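You operate a simulated robot arm through the tools that you are given. There is no shell and no other tool.

You run a simulated robot arm. Do the job below in one go: nothing can be reset, and whatever is moved stays where it is left.

Task
Fit the fuse that the card names in its pocket and latch it.
Fine: First turn the jig to its fuse side, then lock it. Leave the other fuses in the rack.
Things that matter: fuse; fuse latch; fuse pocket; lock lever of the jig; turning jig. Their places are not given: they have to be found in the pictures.

Only the result counts: the job must be done as asked and must still hold three seconds after the hand-in. Knocking over, shifting, dropping, spilling or breaking anything else fails it.

Robot
A 7-joint arm with a two-finger parallel gripper, fixed in place. Base frame: the origin is on the floor under the middle of its stand, x ahead of it, y to its left, z up; the work surface is at about z = 800. Lengths are in mm, angles in degrees, forces in N, time in s.
It reaches about 1479 mm from its shoulder. Its first joint turns from -166.0 to 166.0 degrees. Payload 4.4 kg.
The TCP is the grasp point between the finger pads, 23 mm short of the fingertips. In the tool frame z runs along the fingers and y along their closing line. The gripper opens to 94 mm. The fingers are 38 mm wide and 10 mm thick; the gripper's body (54 by 96 mm) begins 39 mm behind the TCP.
Orientation is told as [roll, pitch, yaw] about the base's x, y, z axes, in that order, counted from this pose: with the fingers straight down and closing along the base's y, the tool's x points along the base's -x, its y along +y and its z along -z.

Tools
- The arm moves only by the tool step_arm. Its argument "series" is a list of rows, each a list of 3 entries, a list of its own where there are three numbers: the shift along the tool's x, y, z in mm, then the turn, a rotation vector about the tool's x, y, z in degrees, then the finger opening in mm, from 0 to 94. In form: [[[tx, ty, tz], [wx, wy, wz], gripper], ...]. A call has 1 to 20 rows; each row is the pose to reach, as a shift and turn from the pose commanded when the call began, along the tool's axes at that moment. Each row takes 0.2 s and may step no farther than 50 mm and 8.6 degrees from the row before; otherwise, or with a gripper value out of range, the whole call is refused. Where a pose cannot be reached the arm comes as near as it can. A force on the tool above 90 N (or 10 N above the force at the start of the call, whichever is more), or a blocked arm, ends the call early, and 0.2 s more pass. The fingers move at their own pace (about 72 mm/s each) and stop on an object; they squeeze with about 42 N. The grip force told is the motor's: it shows also when the fingers shut on nothing. Time passes only in rows, and 0.2 s behind the last, so rows that repeat a pose let the fingers close. The reply holds the time, the measured pose of the TCP, the force on the tool along the base axes, the opening and the grip force, in the units named above and with some noise, with the torque about the TCP (base axes, N m) and any sound that the robot's microphone picked up, and new pictures: "views" is both (left out), scene, wrist or none.
- Cameras (640 x 400 px; columns grow to the right, rows downward): "scene" is fixed at [228.6, -496.4, 1561.3]; the picture's right is [0.33, -0.95, 0.00], its down [-0.62, -0.21, -0.76] and it looks along [0.72, 0.25, -0.65] (base axes); focal length 320 px, centre (320, 200). "wrist" rides on the gripper at [86, 16, -74] in the tool frame; the picture's right is [-0.18, 0.98, 0.00], its down [-0.58, -0.11, -0.81] and it looks along [-0.79, -0.15, 0.59] (tool axes); focal length 243 px, centre (320, 200).
- point_at(camera, pixels): there is no depth. For up to 12 entries [column, row, z] of the newest picture of that camera ("zoom" is the newest enlarged one), the place [x, y] in the base frame at which the ray of that pixel passes the height z, good to about 3 mm, but the place of the scene camera against the robot may be out by one fixed shift of up to 18 mm in any direction. No time passes.
- inspect(camera, box): a new picture of the part [left, top, right, bottom] of that camera's present view, enlarged. No time passes.
- close_job(): hands the job in; it is judged then, once.

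Leave the gripper open and the arm clear of the work at the hand-in unless told otherwise.

The tools are called after "Request:" by a JSON object that holds its "api" and its "payload". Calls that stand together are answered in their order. step_arm: Moves the arm, as the interface text tells. Its arguments: {"type":"object","properties":{"series":{"type":"array"},"views":{"type":"string","enum":["both","scene","wrist","none"]}},"required":["series"]} The other tools are called the same way: point_at (camera, pixels) gives the place at which the rays of pixels pass given heights; inspect (camera, box) takes an enlarged picture of a part of a camera's view; close_job () hands the job in.

At the start:

```text
t: 0.0
position: [796.9, -282.9, 1267.5]
tcp_rot: [0.0, 0.0, 0.0]
contact_force: [-0.4, 0.0, 0.4]
wrist_torque: [0.03, 0.03, 0.0]
finger_gap: 94.1
gripper_force: 0.0
```

scene: 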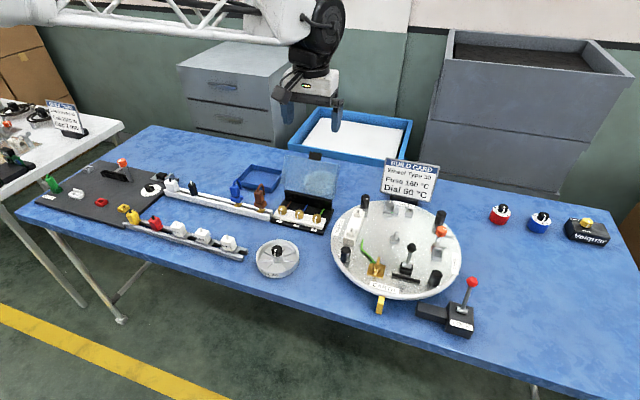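
wrist: 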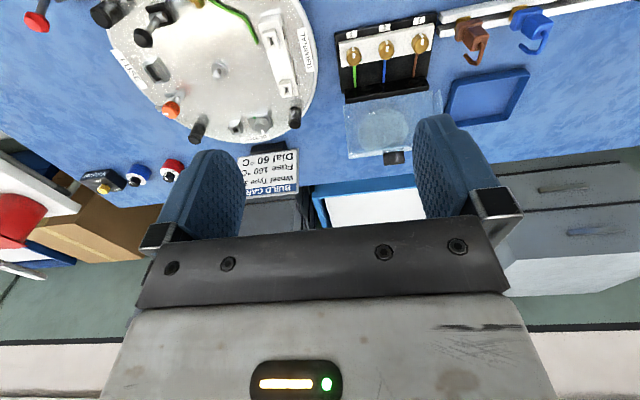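

I see a table with a round turning jig (around scene px 395,250), a card at (410,180), a rack of fuses perhaps at (190,235), and a lever at (465,300). I'll take enlarged views to read the details.

Request:
{"api": "inspect", "payload": {"camera": "scene", "box": [370, 150, 450, 200]}}

Request:
{"api": "inspect", "payload": {"camera": "scene", "box": [320, 190, 490, 340]}}

Request:
{"api": "inspect", "payload": {"camera": "scene", "box": [110, 160, 270, 260]}}

Request:
{"api": "inspect", "payload": {"camera": "scene", "box": [0, 80, 140, 210]}}

```text
8.00 times, centred on (410, 175) of scene
```

zoom: 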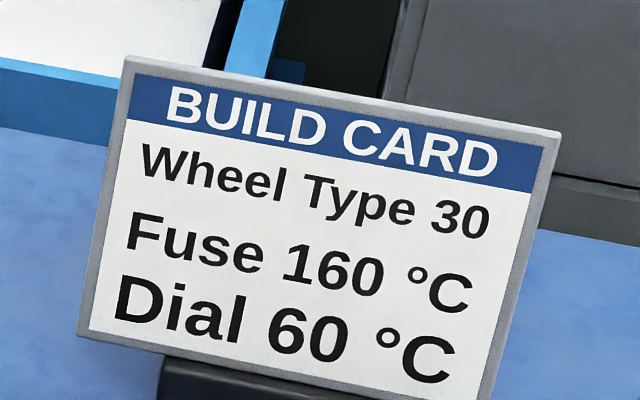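

```text
2.67 times, centred on (405, 265) of scene
```

zoom: 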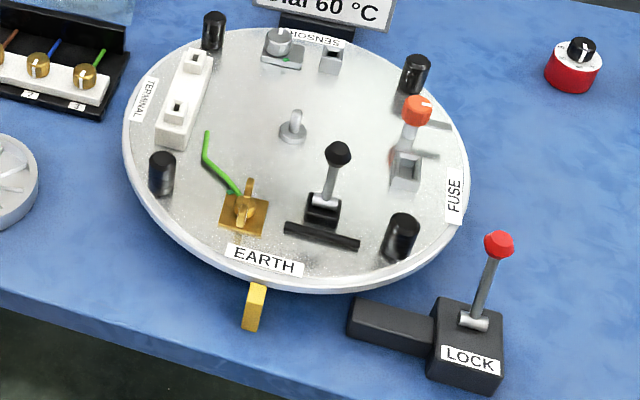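

```text
4.00 times, centred on (190, 210) of scene
```

zoom: 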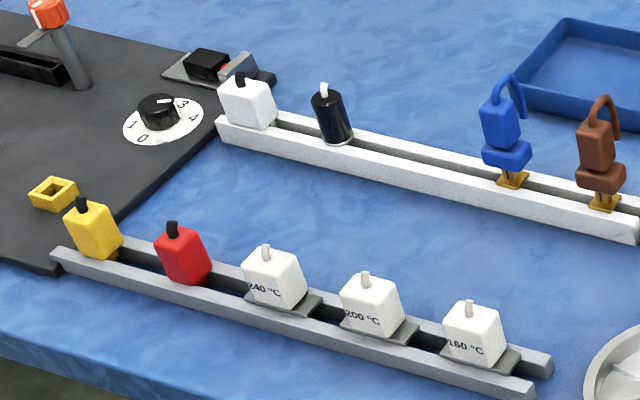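

```text
3.08 times, centred on (70, 145) of scene
```

zoom: 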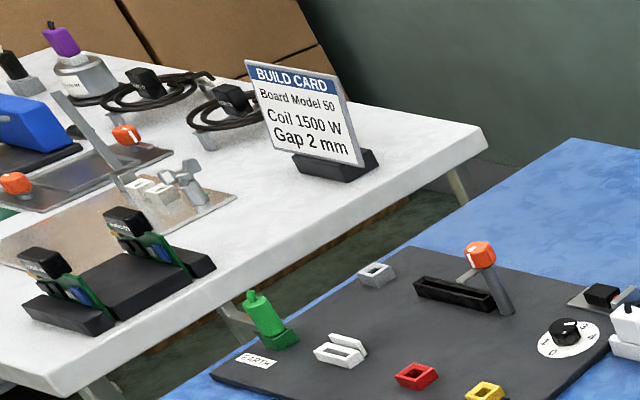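

The card says "Fuse 160 °C". The 160 °C fuse is the rightmost white block in the grey front rack (about px 229,243). The jig now has EARTH at the yellow pointer (px 380,305); FUSE is on its right. I'll enlarge further and take positions.

Request:
{"api": "inspect", "payload": {"camera": "wrist", "box": [100, 0, 340, 150]}}

Request:
{"api": "inspect", "payload": {"camera": "scene", "box": [400, 210, 490, 270]}}

Request:
{"api": "inspect", "payload": {"camera": "scene", "box": [400, 270, 490, 345]}}

Request:
{"api": "inspect", "payload": {"camera": "scene", "box": [150, 200, 260, 270]}}

Request:
{"api": "point_at", "payload": {"camera": "scene", "pixels": [[229, 243, 820], [229, 243, 840], [398, 242, 840], [398, 242, 820], [380, 305, 800], [460, 322, 830], [471, 283, 900], [430, 312, 815], [440, 232, 900], [427, 258, 850]]}}

```text
2.67 times, centred on (220, 75) of wrist
```

zoom: 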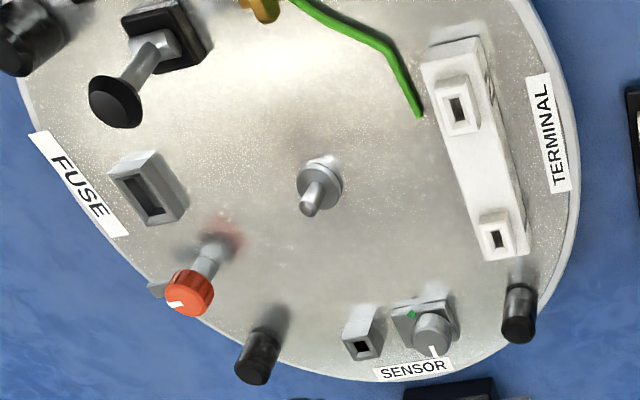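

```text
6.67 times, centred on (445, 240) of scene
```

zoom: 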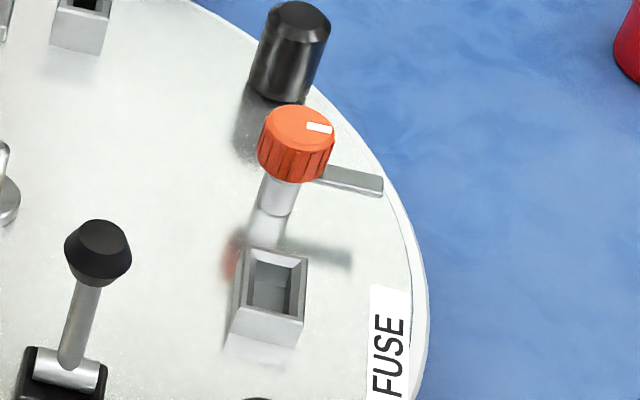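

```text
5.33 times, centred on (445, 308) of scene
```

zoom: 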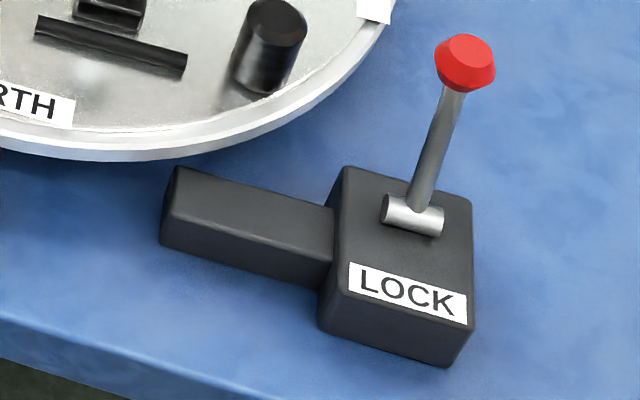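

```text
5.71 times, centred on (205, 235) of scene
```

zoom: 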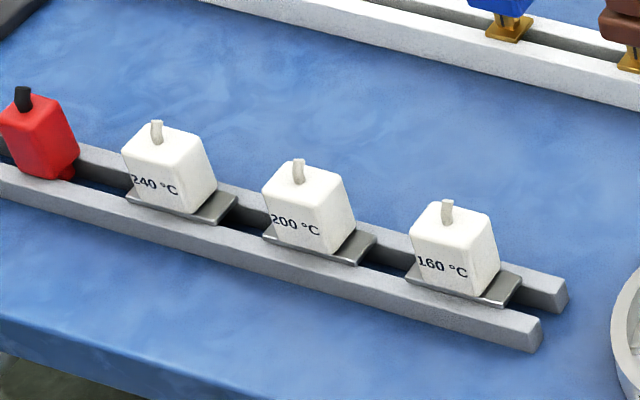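

```text
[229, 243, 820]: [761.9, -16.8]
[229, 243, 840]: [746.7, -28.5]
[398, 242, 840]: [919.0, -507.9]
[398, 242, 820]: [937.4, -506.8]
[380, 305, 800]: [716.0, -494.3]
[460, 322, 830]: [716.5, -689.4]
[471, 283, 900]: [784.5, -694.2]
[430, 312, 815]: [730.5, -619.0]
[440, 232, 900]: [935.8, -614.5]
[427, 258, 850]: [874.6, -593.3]
```

I'll bring the wrist camera lower, above the jig, to see the fuse pocket, latch, handles and lock in detail.

Request:
{"api": "step_arm", "payload": {"series": [[[-6, -30, 30], [0, 0, 0], 94], [[-12, -60, 60], [0, 0, 0], 94], [[-18, -90, 90], [0, 0, 0], 94], [[-24, -120, 120], [0, 0, 0], 94], [[-30, -150, 150], [0, 0, 0], 94], [[-34, -180, 180], [0, 0, 0], 94], [[-39, -213, 211], [0, 0, 0], 94], [[-39, -213, 211], [0, 0, 0], 94]], "views": "both"}}

```text
t: 1.8
position: [834.5, -496.2, 1058.4]
tcp_rot: [0.1, 0.0, 0.0]
contact_force: [-0.4, 0.0, 0.7]
wrist_torque: [-0.02, 0.04, -0.05]
finger_gap: 94.0
gripper_force: 0.1
```

scene: 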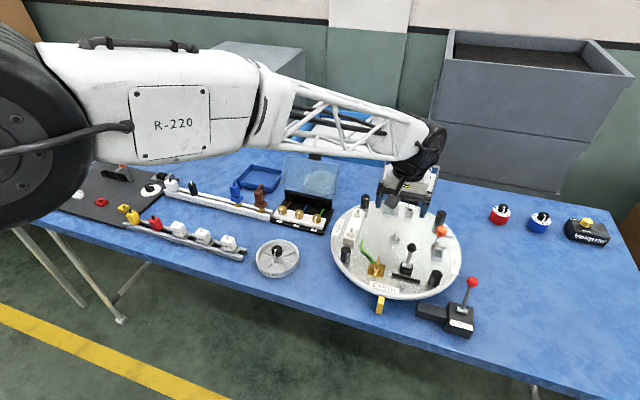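
wrist: 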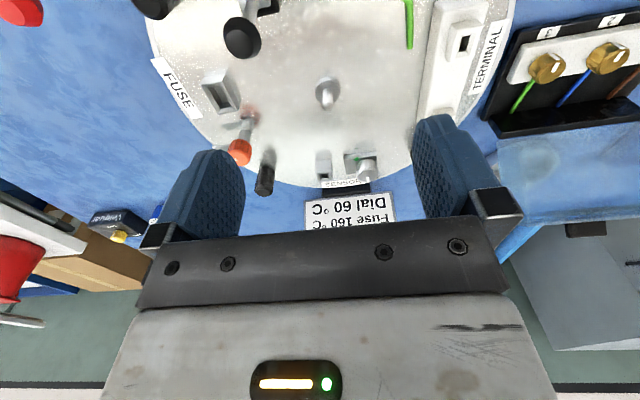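

I want the whole jig and the lock in view, so I move back 150 mm (toward the base) at the same height.

Request:
{"api": "step_arm", "payload": {"series": [[[40, -20, 0], [0, 0, 0], 94], [[80, -40, 0], [0, 0, 0], 94], [[120, -60, 0], [0, 0, 0], 94], [[150, -60, 0], [0, 0, 0], 94], [[150, -60, 0], [0, 0, 0], 94]], "views": "wrist"}}

```text
t: 3.0
position: [684.3, -557.5, 1058.3]
tcp_rot: [0.0, 0.0, 0.0]
contact_force: [0.4, 0.3, -0.4]
wrist_torque: [0.0, 0.03, 0.01]
finger_gap: 94.3
gripper_force: 0.1
```

wrist: 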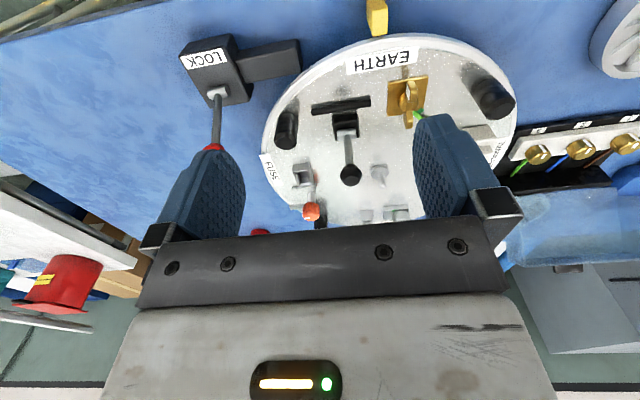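

Request:
{"api": "inspect", "payload": {"camera": "wrist", "box": [160, 0, 320, 100]}}

Request:
{"api": "inspect", "payload": {"camera": "wrist", "box": [250, 10, 530, 185]}}

Request:
{"api": "point_at", "payload": {"camera": "wrist", "pixels": [[377, 30, 800], [386, 58, 830], [348, 177, 900], [348, 120, 830], [380, 180, 830], [287, 140, 830], [311, 211, 900], [302, 180, 850], [217, 95, 850], [213, 149, 920], [245, 65, 830], [495, 95, 840]]}}

```text
4.00 times, centred on (240, 50) of wrist
```

zoom: 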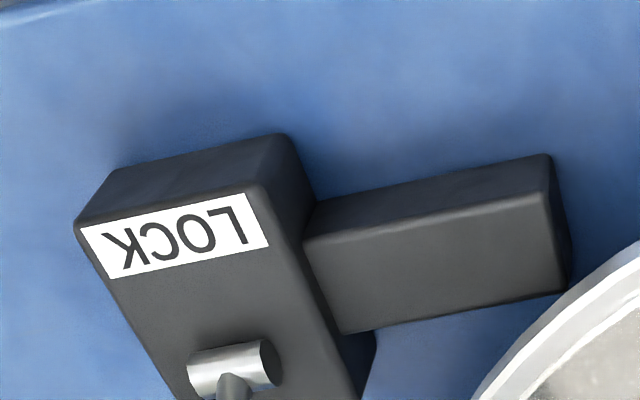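

```text
2.29 times, centred on (390, 98) of wrist
```

zoom: 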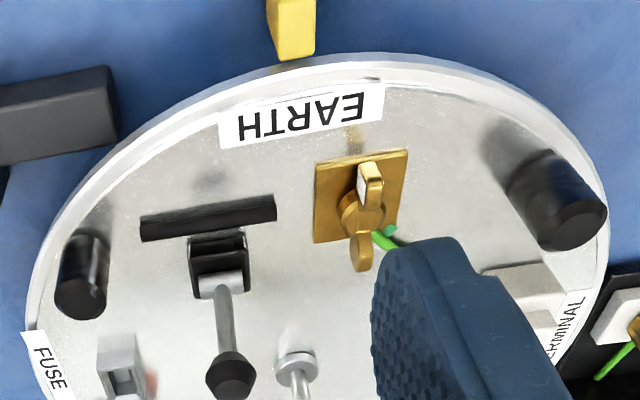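

```text
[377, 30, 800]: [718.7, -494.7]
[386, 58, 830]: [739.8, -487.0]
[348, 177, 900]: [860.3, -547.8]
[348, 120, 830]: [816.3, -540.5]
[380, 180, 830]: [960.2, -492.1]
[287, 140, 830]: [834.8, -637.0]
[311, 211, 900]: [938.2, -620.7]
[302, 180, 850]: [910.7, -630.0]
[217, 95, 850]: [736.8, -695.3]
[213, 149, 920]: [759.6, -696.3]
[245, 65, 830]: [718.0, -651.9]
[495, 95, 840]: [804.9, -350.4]
```

The disc, pointer, lock and posts are visible. I'll raise the arm so that the complete jig appears between the fingers and measure the disc centre and posts.

Request:
{"api": "step_arm", "payload": {"series": [[[-4, 20, -36], [0, 0, 0], 94], [[-8, 40, -72], [0, 0, 0], 94], [[-12, 60, -108], [0, 0, 0], 94], [[-16, 77, -142], [0, 0, 0], 94], [[-16, 77, -142], [0, 0, 0], 94]], "views": "wrist"}}

Request:
{"api": "inspect", "payload": {"camera": "wrist", "box": [220, 20, 444, 160]}}

```text
t: 4.2
position: [700.4, -477.5, 1200.6]
tcp_rot: [0.0, 0.1, 0.1]
contact_force: [-0.7, -0.2, 0.2]
wrist_torque: [-0.01, 0.0, -0.01]
finger_gap: 94.0
gripper_force: 0.0
```

wrist: 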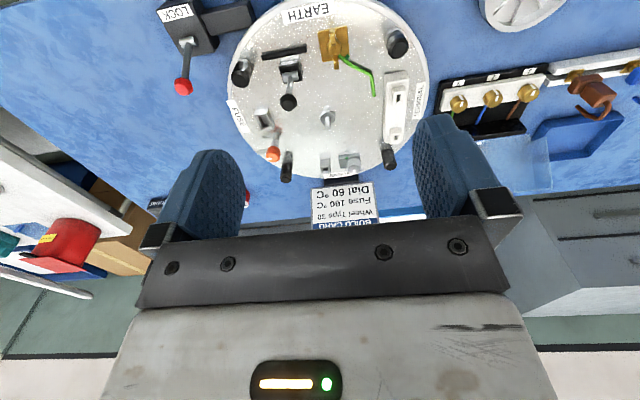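

```text
2.86 times, centred on (332, 90) of wrist
```

zoom: 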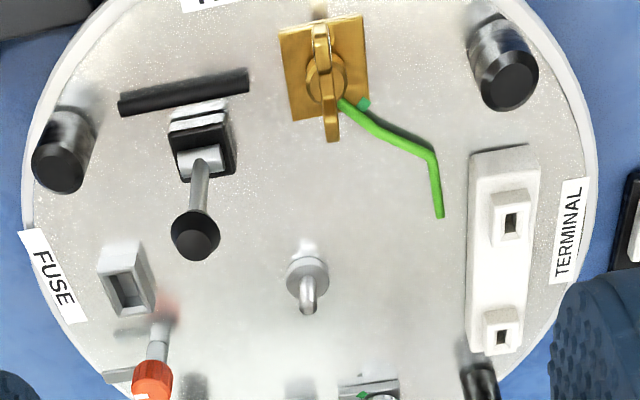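

Triangulating from two views: disc centre ≈ (897,-498), front posts at ≈ (778,-616) and (780,-380), tops at z ≈ 905; the lock-lever knob is at ≈ (778,-713,900) leaning away from the robot. FUSE must turn clockwise 90° (seen from above) to the pointer. I'll go above the front-right post with the fingers at 60 mm to check alignment.

Request:
{"api": "step_arm", "payload": {"series": [[[-13, -23, 37], [0, 0, 0], 80], [[-26, -46, 74], [0, 0, 0], 70], [[-39, -69, 111], [0, 0, 0], 60], [[-52, -92, 148], [0, 0, 0], 60], [[-65, -115, 185], [0, 0, 0], 60], [[-77.6, -138.5, 220.6], [0, 0, 0], 60], [[-77.6, -138.5, 220.6], [0, 0, 0], 60]], "views": "both"}}

```text
t: 5.8
position: [780.0, -615.0, 979.7]
tcp_rot: [0.1, 0.0, -0.1]
contact_force: [0.6, 0.3, -0.1]
wrist_torque: [-0.03, 0.0, -0.03]
finger_gap: 59.9
gripper_force: 0.1
```

scene: 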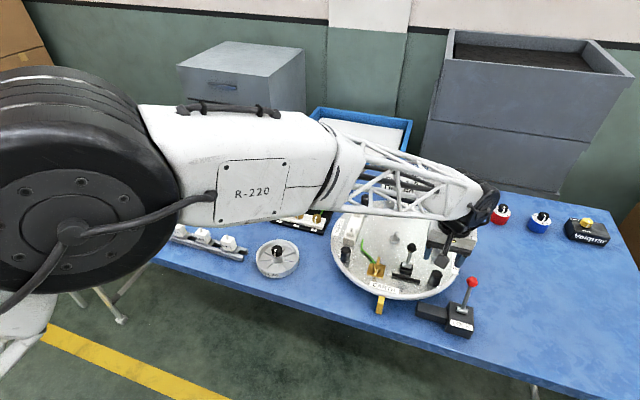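
wrist: 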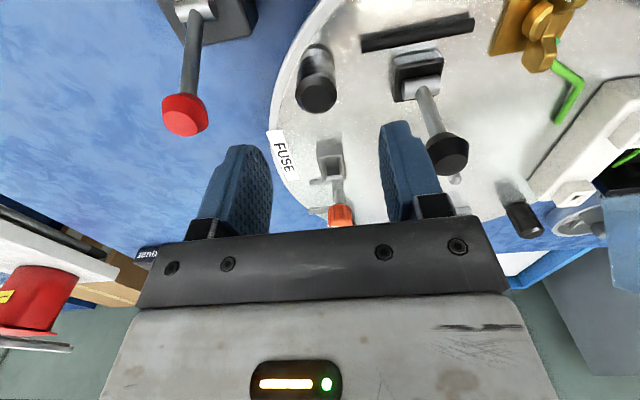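

The post top is at px (318,95), which agrees with (779,-616). I descend straight down around the post, then close to feel its width.

Request:
{"api": "step_arm", "payload": {"series": [[[0, -1, 30], [0, 0, 0], 60], [[0, -1, 60], [0, 0, 0], 60], [[0, -1, 80], [0, 0, 0], 60], [[0, -1, 94], [0, 0, 0], 60], [[0, -1, 94], [0, 0, 0], 60]], "views": "wrist"}}

```text
t: 7.0
position: [780.9, -618.7, 885.9]
tcp_rot: [0.0, 0.0, 0.0]
contact_force: [-0.3, 0.2, 0.4]
wrist_torque: [0.03, 0.03, 0.01]
finger_gap: 60.1
gripper_force: 0.0
```

wrist: 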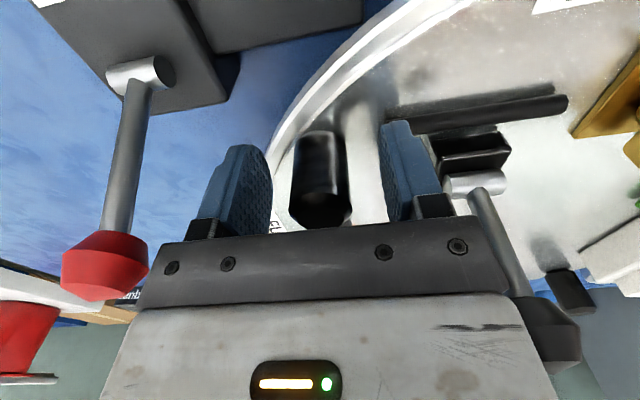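

The post stands between the fingers. I close on it.

Request:
{"api": "step_arm", "payload": {"series": [[[0, 0, 0], [0, 0, 0], 40], [[0, 0, 0], [0, 0, 0], 20], [[0, 0, 0], [0, 0, 0], 15], [[0, 0, 0], [0, 0, 0], 15]], "views": "wrist"}}

```text
t: 8.0
position: [780.9, -617.4, 886.0]
tcp_rot: [-0.1, 0.1, -0.1]
contact_force: [0.5, 0.0, -1.1]
wrist_torque: [-0.37, -0.26, -0.09]
finger_gap: 28.1
gripper_force: 45.4
```

wrist: 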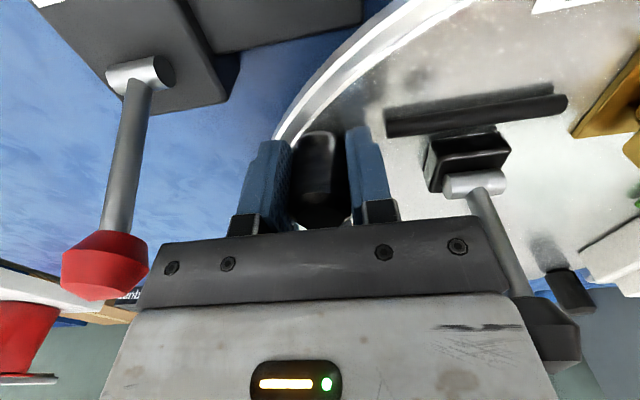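

The post is 28 mm thick. The black knob of the earth lever (≈(808,-546,942)) passes near the gripper body, so I open to 31 mm to cage the post, shift 8 mm toward the robot and lift 8 mm, then push the post along the first part of its arc and check.

Request:
{"api": "step_arm", "payload": {"series": [[[0, 0, 0], [0, 0, 0], 31], [[8, 0, -8], [0, 0, 0], 31], [[8, 0, -8], [0, 0, 0], 31], [[17, 9.5, -8], [0, 0, 0], 31], [[25.2, 19.7, -8], [0, 0, 0], 31], [[32.5, 30.5, -8], [0, 0, 0], 31], [[39.1, 41.9, -8], [0, 0, 0], 31], [[39.1, 41.9, -8], [0, 0, 0], 31]], "views": "both"}}

```text
t: 9.8
position: [739.8, -577.0, 894.0]
tcp_rot: [0.0, 0.0, 0.2]
contact_force: [0.1, -0.7, -0.5]
wrist_torque: [0.01, 0.02, -0.03]
finger_gap: 31.1
gripper_force: 0.0
```

scene: 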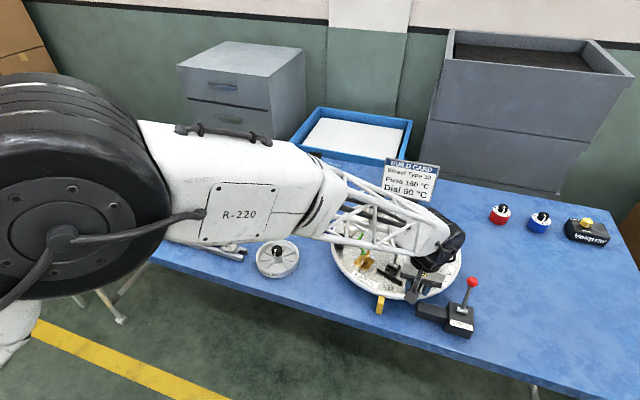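
wrist: 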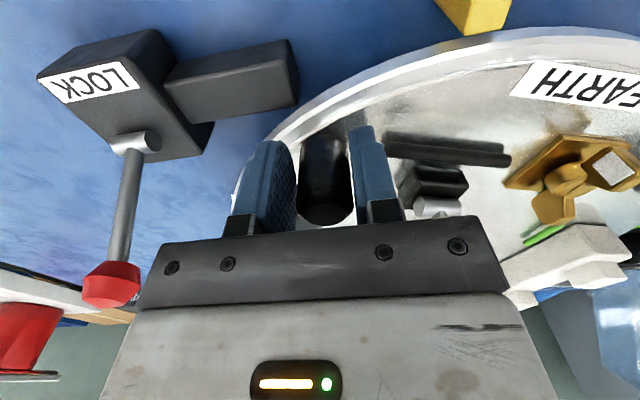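

The jig turns freely with the post (EARTH has moved left). I continue the arc to the 90° point.

Request:
{"api": "step_arm", "payload": {"series": [[[5.5, 11.8, 0], [0, 0, 0], 31], [[10.2, 24.0, 0], [0, 0, 0], 31], [[13.9, 36.5, 0], [0, 0, 0], 31], [[16.6, 49.3, 0], [0, 0, 0], 31], [[18.2, 62.3, 0], [0, 0, 0], 31], [[18.9, 75.4, 0], [0, 0, 0], 31], [[18.5, 88.4, 0], [0, 0, 0], 31], [[17.1, 101.4, 0], [0, 0, 0], 31], [[14.7, 114.3, 0], [0, 0, 0], 31], [[11.3, 126.9, 0], [0, 0, 0], 31], [[6.9, 139.2, 0], [0, 0, 0], 31], [[1.5, 151.1, 0], [0, 0, 0], 31], [[-4.7, 162.6, 0], [0, 0, 0], 31], [[-11.9, 173.6, 0], [0, 0, 0], 31], [[-19.9, 183.9, 0], [0, 0, 0], 31], [[-19.9, 183.9, 0], [0, 0, 0], 31]], "views": "both"}}

```text
t: 13.2
position: [761.4, -391.8, 893.2]
tcp_rot: [-0.1, 0.0, 0.1]
contact_force: [0.6, 2.4, 0.8]
wrist_torque: [0.02, 0.01, 0.01]
finger_gap: 32.0
gripper_force: 0.8
```

scene: 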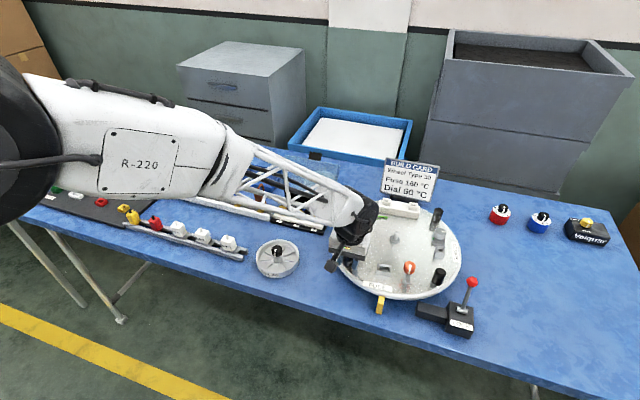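
wrist: 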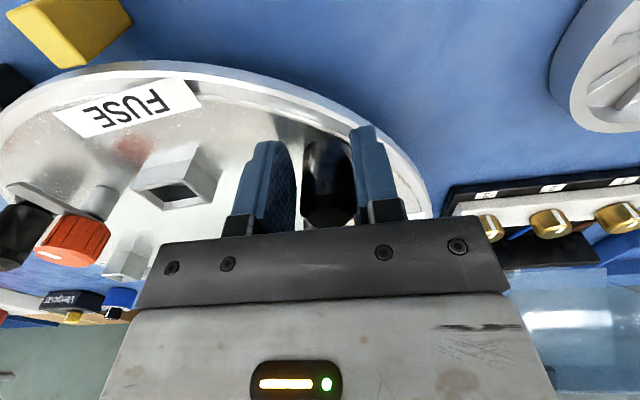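

The FUSE side is nearly at the yellow pointer. I do the last 4.5° of the arc and let it settle.

Request:
{"api": "step_arm", "payload": {"series": [[[-4.2, 4.9, 0], [0, 0, 0], 31], [[-8.7, 9.7, 0], [0, 0, 0], 31], [[-8.7, 9.7, 0], [0, 0, 0], 31], [[-8.7, 9.7, 0], [0, 0, 0], 31]], "views": "both"}}

```text
t: 14.2
position: [769.9, -382.4, 891.9]
tcp_rot: [-0.1, 0.0, -0.1]
contact_force: [0.4, 0.8, -0.8]
wrist_torque: [-0.02, 0.03, 0.01]
finger_gap: 31.3
gripper_force: 0.2
```

scene: 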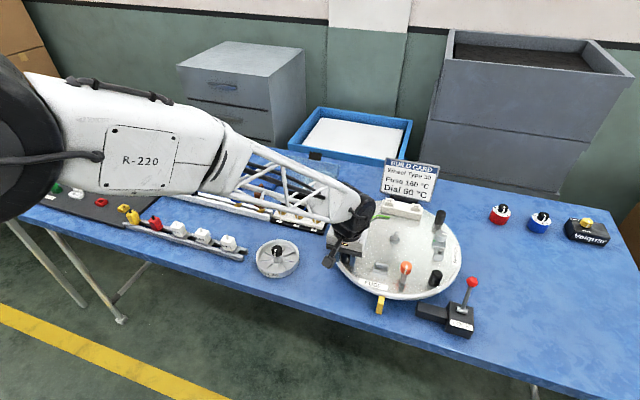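
wrist: 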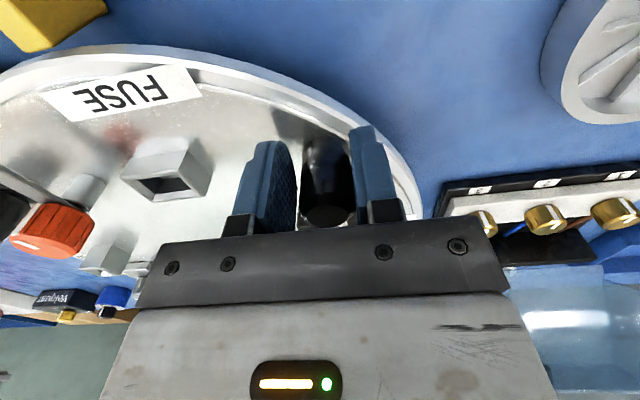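

I compare with the original picture: same enlargement of the scene camera as before.

Request:
{"api": "inspect", "payload": {"camera": "scene", "box": [320, 190, 490, 340]}}

```text
2.67 times, centred on (405, 265) of scene
```

zoom: 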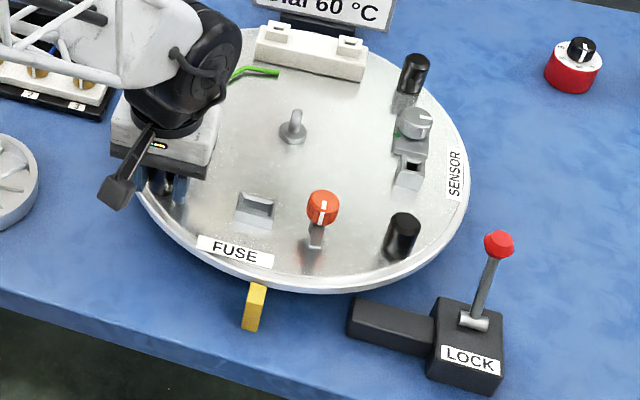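

The posts look to be back on the original four places. I re-take the same two enlargements as at the beginning to check the angle precisely.

Request:
{"api": "inspect", "payload": {"camera": "scene", "box": [400, 210, 490, 270]}}

Request:
{"api": "inspect", "payload": {"camera": "scene", "box": [400, 270, 490, 345]}}

```text
6.67 times, centred on (445, 240) of scene
```

zoom: 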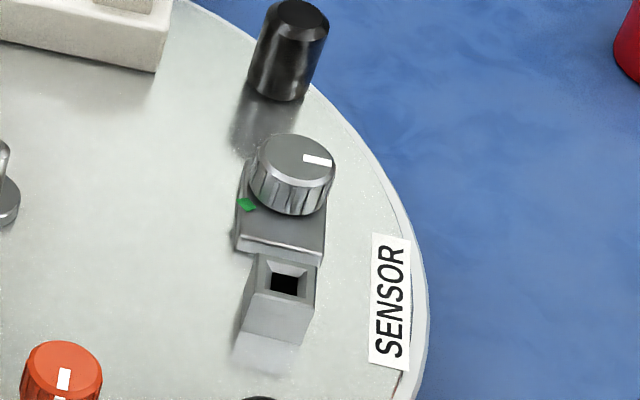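

```text
5.33 times, centred on (445, 308) of scene
```

zoom: 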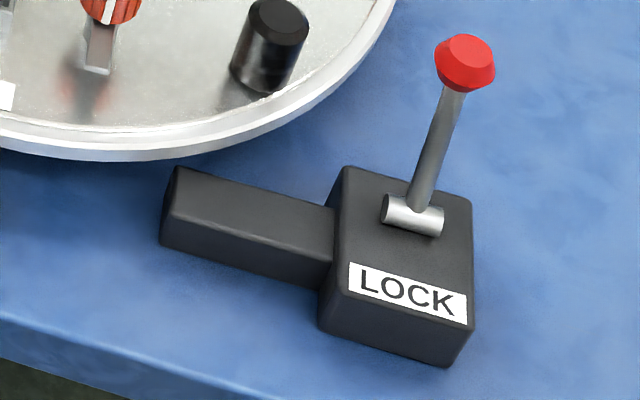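

The posts coincide with the original places (under about 1°), so the jig is turned by 90°. Now I measure the lock box orientation from this enlargement.

Request:
{"api": "point_at", "payload": {"camera": "zoom", "pixels": [[345, 168, 830], [472, 200, 830], [466, 325, 830], [320, 290, 830], [383, 208, 840], [443, 225, 840], [413, 216, 840], [465, 65, 900], [180, 170, 820], [160, 215, 820]]}}

Request:
{"api": "step_arm", "payload": {"series": [[[0, 0, 0], [0, 0, 0], 45], [[0, 0, 0], [0, 0, 0], 45], [[0, 0, -35], [0, 0, 0], 45], [[0, 0, -75], [0, 0, 0], 45], [[0, 0, -110], [0, 0, 0], 45], [[0, 0, -110], [0, 0, 0], 45]], "views": "both"}}

```text
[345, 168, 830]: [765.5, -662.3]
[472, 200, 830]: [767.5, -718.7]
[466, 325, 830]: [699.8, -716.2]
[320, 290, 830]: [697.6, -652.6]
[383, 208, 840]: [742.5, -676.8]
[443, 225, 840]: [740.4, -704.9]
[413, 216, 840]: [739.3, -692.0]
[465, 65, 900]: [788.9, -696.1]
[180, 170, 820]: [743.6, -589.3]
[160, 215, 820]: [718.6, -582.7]
```

```text
t: 15.6
position: [767.8, -382.6, 1000.9]
tcp_rot: [0.0, 0.0, -0.2]
contact_force: [0.7, 0.7, -0.3]
wrist_torque: [0.02, 0.01, 0.01]
finger_gap: 44.7
gripper_force: 0.1
```

scene: 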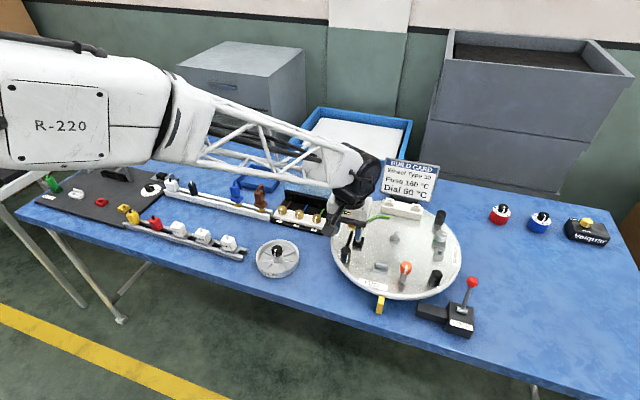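
wrist: 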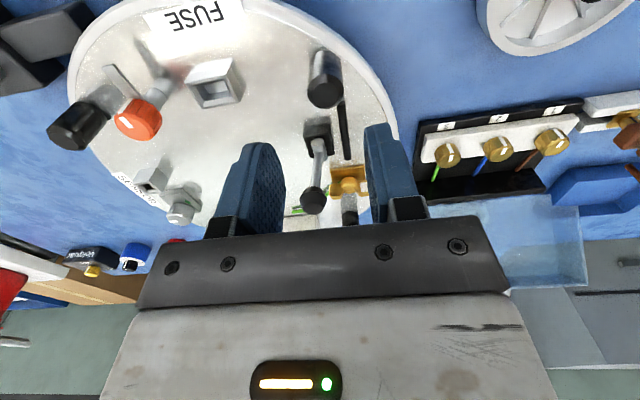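

The lock box is square to the base; combining views, the knob is at about (765,-695,927) and the hinge at (737,-697,840), so the lever leans ~18° away from the robot. I close the fingers and go to a point behind (+x of) the knob, staying high.

Request:
{"api": "step_arm", "payload": {"series": [[[-7, -45, 0], [0, 0, 0], 20], [[-14, -90, 0], [0, 0, 0], 0], [[-21, -135, 0], [0, 0, 0], 0], [[-28, -180, 0], [0, 0, 0], 0], [[-35, -225, 0], [0, 0, 0], 0], [[-42, -270, 0], [0, 0, 0], 0], [[-52, -312.4, 0], [0, 0, 0], 0], [[-52, -312.4, 0], [0, 0, 0], 0]], "views": "both"}}

Request:
{"api": "inspect", "payload": {"camera": "wrist", "box": [220, 0, 460, 150]}}

```text
t: 17.4
position: [824.0, -697.1, 1001.4]
tcp_rot: [0.0, 0.0, 0.1]
contact_force: [0.2, 0.0, 0.0]
wrist_torque: [0.0, -0.01, 0.0]
finger_gap: 0.0
gripper_force: 42.0
```

scene: 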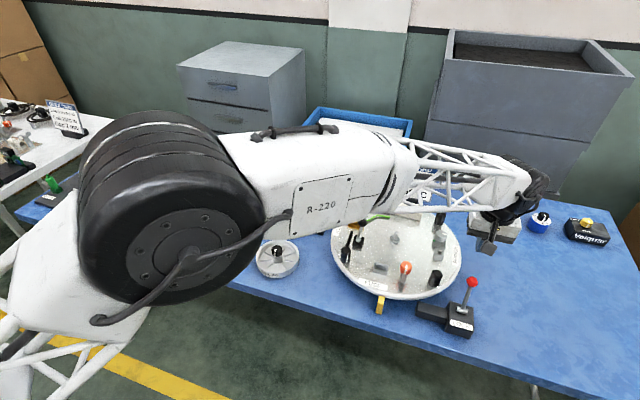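
wrist: 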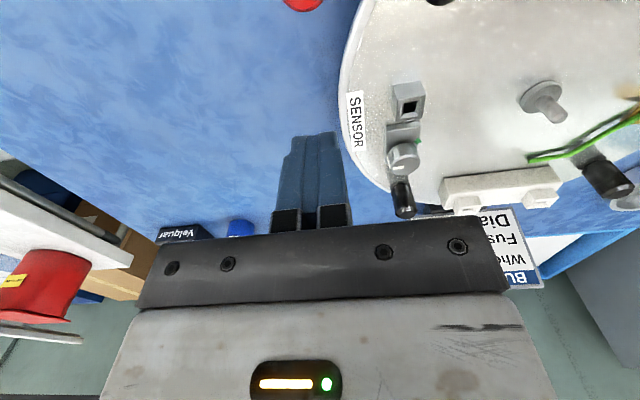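

```text
2.67 times, centred on (340, 75) of wrist
```

zoom: 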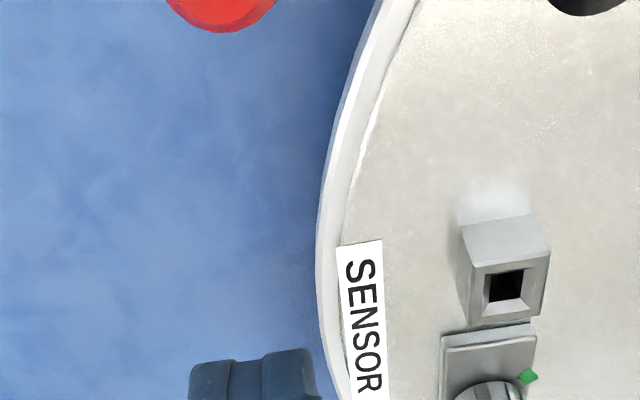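

The knob's far edge is at (303,12) which matches x≈778, y≈-697. I descend behind it and pull it toward the robot in steps, watching force.

Request:
{"api": "step_arm", "payload": {"series": [[[0, 0, 35], [0, 0, 0], 0], [[0, 0, 69], [0, 0, 0], 0], [[12, 0, 69], [0, 0, 0], 0], [[24, 0, 69], [0, 0, 0], 0], [[34, 0, 69], [0, 0, 0], 0], [[44, 0, 69], [0, 0, 0], 0], [[54, 0, 69], [0, 0, 0], 0], [[54, 0, 69], [0, 0, 0], 0]], "views": "both"}}

```text
t: 19.2
position: [767.1, -696.9, 933.3]
tcp_rot: [0.0, 0.0, 0.0]
contact_force: [0.4, -0.2, -0.9]
wrist_torque: [0.01, 0.03, 0.02]
finger_gap: 0.0
gripper_force: 41.9
```

scene: 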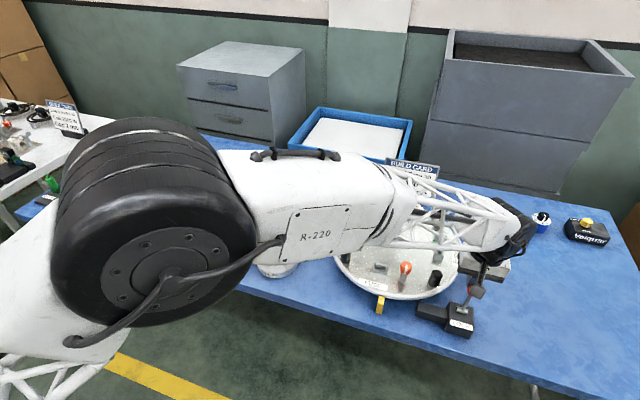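
wrist: 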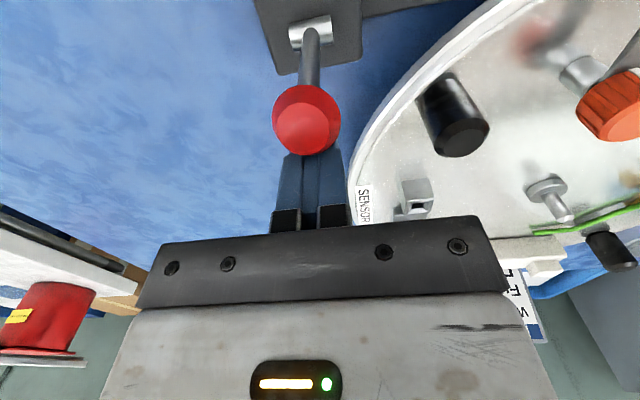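

The lever follows with little force; the knob is in front of the fingers at (307,120). I keep pulling.

Request:
{"api": "step_arm", "payload": {"series": [[[8, 0, 0], [0, 0, 0], 0], [[16, 0, 1], [0, 0, 0], 0], [[24, 0, 2], [0, 0, 0], 0], [[32, 0, 4], [0, 0, 0], 0], [[40, 0, 6], [0, 0, 0], 0], [[40, 0, 6], [0, 0, 0], 0]], "views": "both"}}

Request:
{"api": "inspect", "payload": {"camera": "scene", "box": [400, 250, 500, 345]}}

```text
t: 20.6
position: [727.2, -695.2, 928.0]
tcp_rot: [0.0, 0.0, 0.0]
contact_force: [0.5, 0.2, -0.8]
wrist_torque: [0.01, 0.03, -0.02]
finger_gap: 0.1
gripper_force: 42.0
```

scene: 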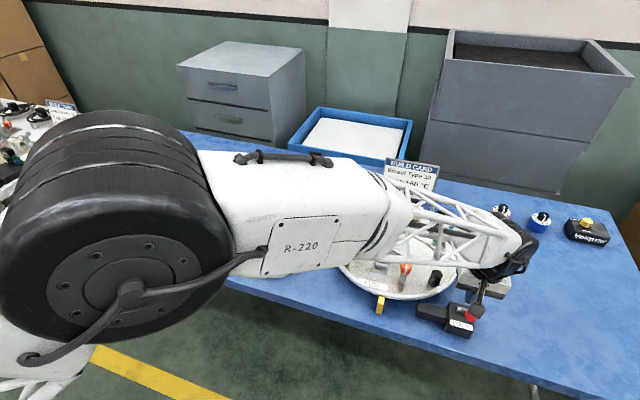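
wrist: 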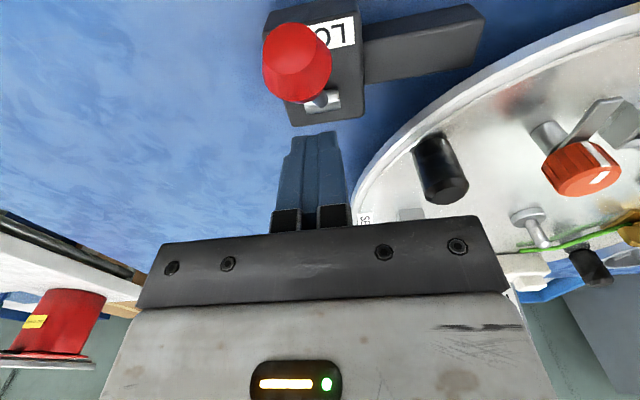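

```text
4.21 times, centred on (450, 298) of scene
```

zoom: 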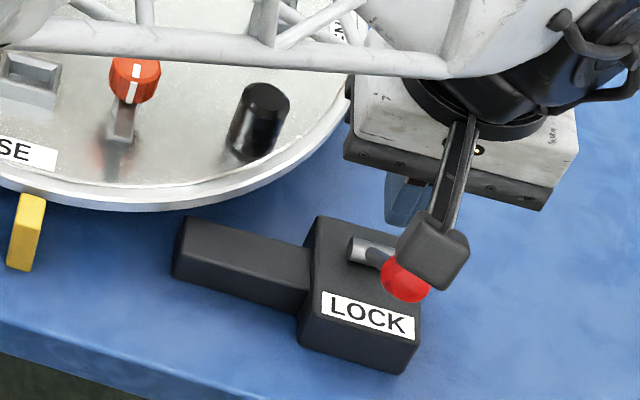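

The lever snapped over toward the robot (knob now at about (680,-695,909), leaning ~40° to the robot side). I push a little more to be sure it is at its end stop.

Request:
{"api": "step_arm", "payload": {"series": [[[4, 0, 6], [0, 0, 0], 0], [[10, 0, 12], [0, 0, 0], 0], [[15, 0, 12], [0, 0, 0], 0], [[19, 0, 12], [0, 0, 0], 0], [[23, 0, 12], [0, 0, 0], 0], [[23, 0, 12], [0, 0, 0], 0]], "views": "both"}}

```text
t: 21.7
position: [714.1, -696.2, 925.4]
tcp_rot: [-0.4, -0.7, 0.2]
contact_force: [17.5, 4.1, 11.7]
wrist_torque: [0.15, -0.19, -0.04]
finger_gap: 0.2
gripper_force: 41.9
stopped in row 5: the force on the tool passed its limit at 97 N (the readings are from after the stop); the commanded pose is now the measured one
```

scene: 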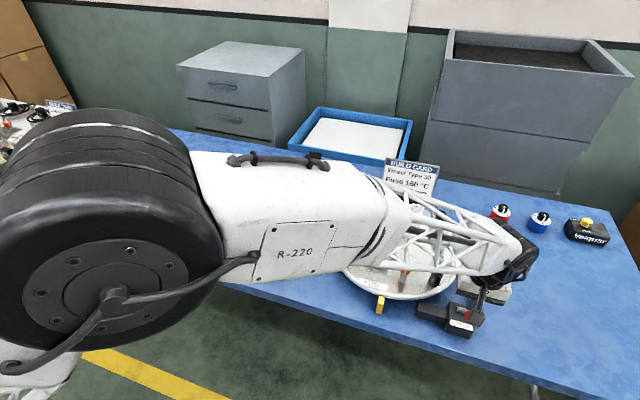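
wrist: 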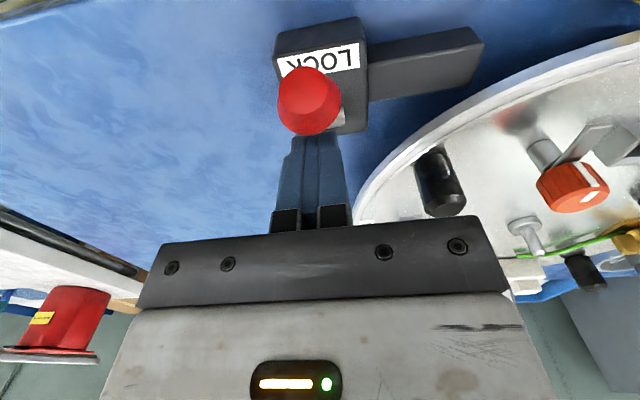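

The lever is against a hard stop (force limit). I back off and rise, then check the lock and jig.

Request:
{"api": "step_arm", "payload": {"series": [[[-10, 0, 0], [0, 0, 0], 0], [[-25, 0, 0], [0, 0, 0], 0], [[-25, 0, -40], [0, 0, 0], 0], [[-25, 0, -80], [0, 0, 0], 0], [[-25, 0, -120], [0, 0, 0], 0], [[-25, 0, -120], [0, 0, 0], 0]], "views": "both"}}

Request:
{"api": "inspect", "payload": {"camera": "scene", "box": [400, 270, 490, 345]}}

Request:
{"api": "inspect", "payload": {"camera": "scene", "box": [320, 190, 490, 340]}}

```text
t: 23.1
position: [735.1, -696.0, 1042.3]
tcp_rot: [-0.5, -0.7, 0.2]
contact_force: [0.1, 0.9, -0.1]
wrist_torque: [0.04, -0.02, -0.05]
finger_gap: 0.2
gripper_force: 41.9
```

scene: 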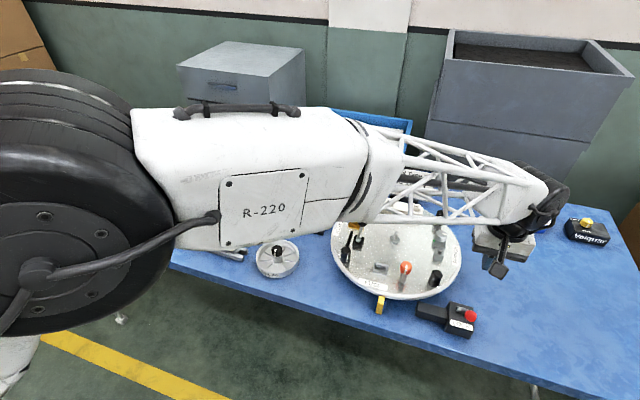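
wrist: 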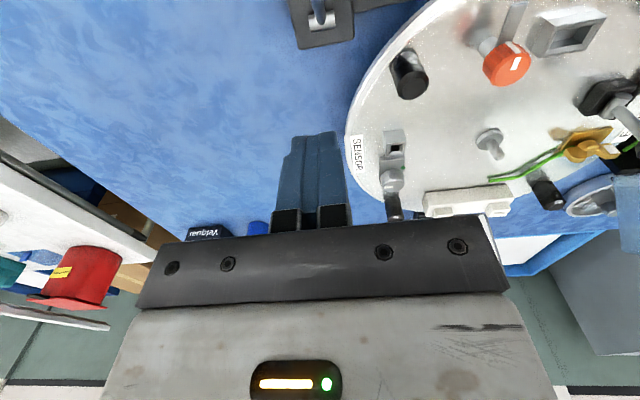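

```text
5.33 times, centred on (445, 308) of scene
```

zoom: 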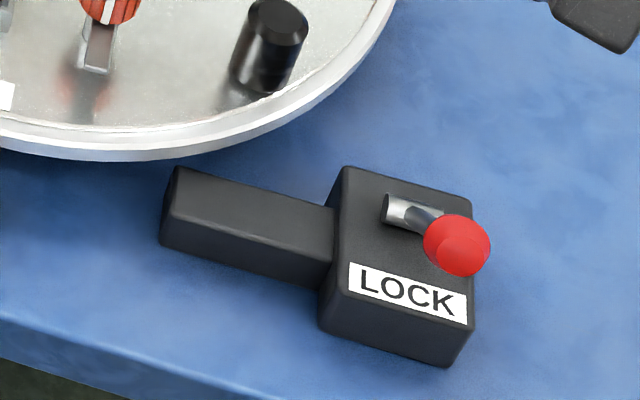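

```text
2.67 times, centred on (405, 265) of scene
```

zoom: 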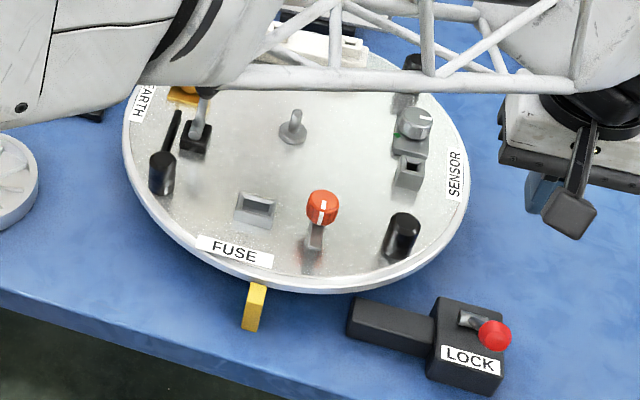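

The lever is now thrown to the robot side and the jig kept its angle. Next I go to the front rack with the 160 °C fuse (≈(754,-22)) and open the gripper on the way, restoring the small tilt.

Request:
{"api": "step_arm", "payload": {"series": [[[3, 40, -10], [-0.2, 0.3, 0.1], 30], [[7, 86, -20], [-0.5, 0.7, 0.2], 60], [[11, 132, -30], [-0.5, 0.7, 0.2], 94], [[15, 178, -30], [-0.5, 0.7, 0.2], 94], [[19, 224, -30], [-0.5, 0.7, 0.2], 94], [[23, 270, -30], [-0.5, 0.7, 0.2], 94], [[27, 316, -30], [-0.5, 0.7, 0.2], 94], [[31, 362, -30], [-0.5, 0.7, 0.2], 94], [[35, 408, -30], [-0.5, 0.7, 0.2], 94], [[39, 454, -30], [-0.5, 0.7, 0.2], 94], [[43, 500, -30], [-0.5, 0.7, 0.2], 94], [[47, 546, -20], [-0.5, 0.7, 0.2], 94], [[51, 592, -10], [-0.5, 0.7, 0.2], 94], [[54, 638, 0], [-0.5, 0.7, 0.2], 94], [[56, 684, 10], [-0.5, 0.7, 0.2], 94], [[56, 684, 10], [-0.5, 0.7, 0.2], 94]], "views": "both"}}

```text
t: 26.5
position: [679.6, -10.8, 1025.2]
tcp_rot: [0.1, 0.1, -0.1]
contact_force: [0.0, -0.1, -0.6]
wrist_torque: [0.0, 0.01, -0.06]
finger_gap: 94.2
gripper_force: 0.2
```

scene: 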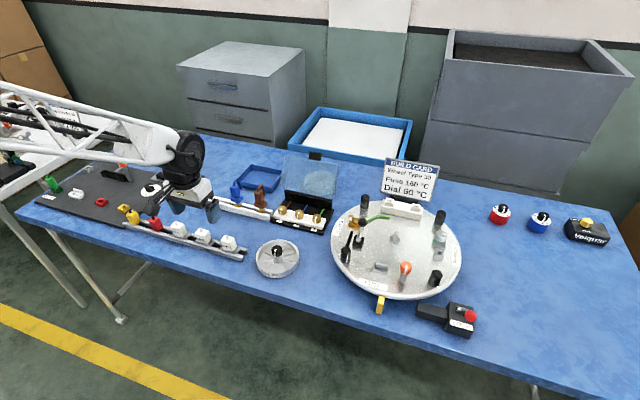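
wrist: 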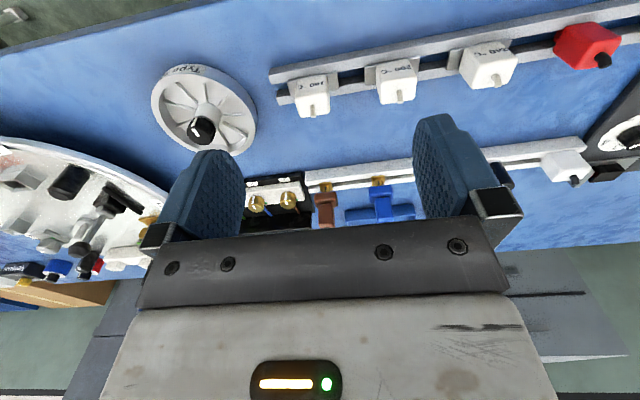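

Request:
{"api": "inspect", "payload": {"camera": "wrist", "box": [250, 30, 450, 155]}}

Request:
{"api": "inspect", "payload": {"camera": "scene", "box": [150, 200, 260, 270]}}

```text
3.20 times, centred on (350, 92) of wrist
```

zoom: 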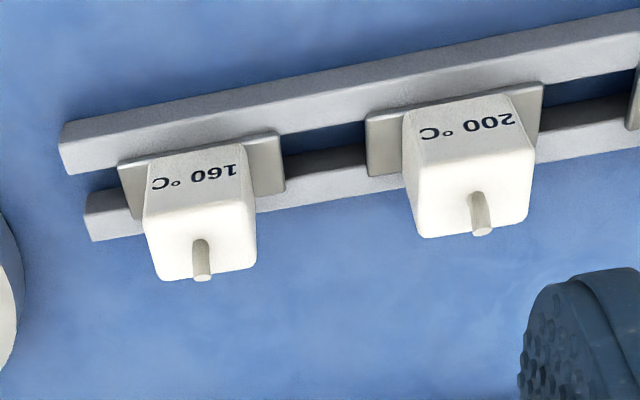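

```text
5.71 times, centred on (205, 235) of scene
```

zoom: 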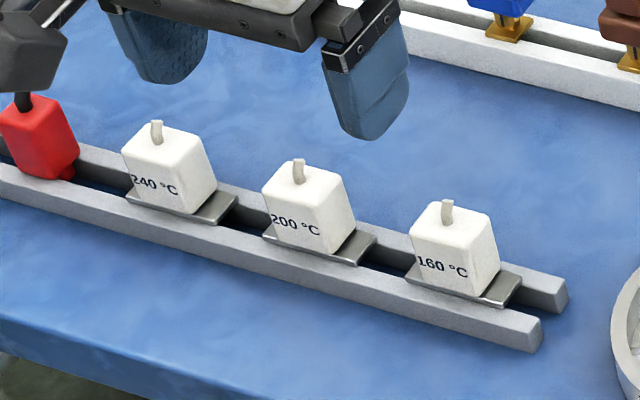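

I read "160 °C" on the fuse at wrist px (312,95). I measure the corners of its top and flange.

Request:
{"api": "point_at", "payload": {"camera": "wrist", "pixels": [[294.7, 98.9, 860], [327.2, 93.6, 860], [298.4, 117, 860], [330.3, 111.4, 860], [286.9, 81.1, 825], [339.1, 88.9, 825], [336.9, 70.8, 825], [291.3, 98.3, 825], [294.7, 98.9, 870], [327.2, 93.6, 870], [298.4, 117, 870], [330.3, 111.4, 870]]}}

Request:
{"api": "point_at", "payload": {"camera": "zoom", "pixels": [[411, 233, 860], [466, 275, 860], [499, 222, 860], [447, 203, 865], [405, 280, 820], [495, 305, 820], [520, 270, 820], [541, 320, 810], [566, 282, 810]]}}

```text
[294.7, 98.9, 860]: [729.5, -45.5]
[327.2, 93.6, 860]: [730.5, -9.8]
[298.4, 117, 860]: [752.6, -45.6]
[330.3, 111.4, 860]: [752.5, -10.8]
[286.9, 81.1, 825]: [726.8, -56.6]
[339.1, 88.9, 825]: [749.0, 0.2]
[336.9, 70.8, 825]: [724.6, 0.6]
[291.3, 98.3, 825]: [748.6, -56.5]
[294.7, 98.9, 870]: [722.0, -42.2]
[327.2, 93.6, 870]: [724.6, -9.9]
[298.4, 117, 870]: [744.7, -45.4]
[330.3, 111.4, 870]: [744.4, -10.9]
```

```text
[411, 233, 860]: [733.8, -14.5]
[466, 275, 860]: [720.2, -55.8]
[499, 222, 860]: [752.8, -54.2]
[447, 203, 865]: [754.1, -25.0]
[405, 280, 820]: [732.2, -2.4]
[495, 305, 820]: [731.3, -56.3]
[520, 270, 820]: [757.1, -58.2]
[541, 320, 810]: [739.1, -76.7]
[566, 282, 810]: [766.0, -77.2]
```

The rack runs along base y; the fuse centre is about (737,-28), block 35 mm wide in y, flange ±28 mm. I move above it for a closer look, fingers at 60 mm.

Request:
{"api": "step_arm", "payload": {"series": [[[-20, -6, 28], [0, 0, 0], 80], [[-40, -12, 57], [0, 0, 0], 60], [[-57.5, -17, 85], [0, 0, 0], 60], [[-57.5, -17, 85], [0, 0, 0], 60]], "views": "wrist"}}

Request:
{"api": "inspect", "payload": {"camera": "wrist", "box": [220, 20, 420, 145]}}

```text
t: 27.5
position: [737.5, -28.9, 940.9]
tcp_rot: [0.0, 0.1, 0.0]
contact_force: [0.1, 0.4, -0.3]
wrist_torque: [0.0, 0.0, -0.01]
finger_gap: 60.0
gripper_force: 0.1
```

wrist: 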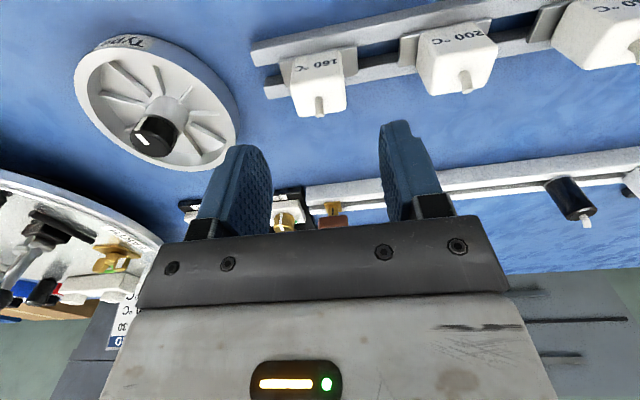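

```text
3.20 times, centred on (320, 82) of wrist
```

zoom: 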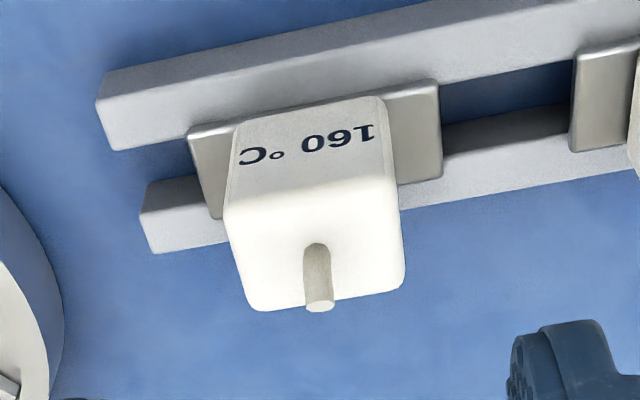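

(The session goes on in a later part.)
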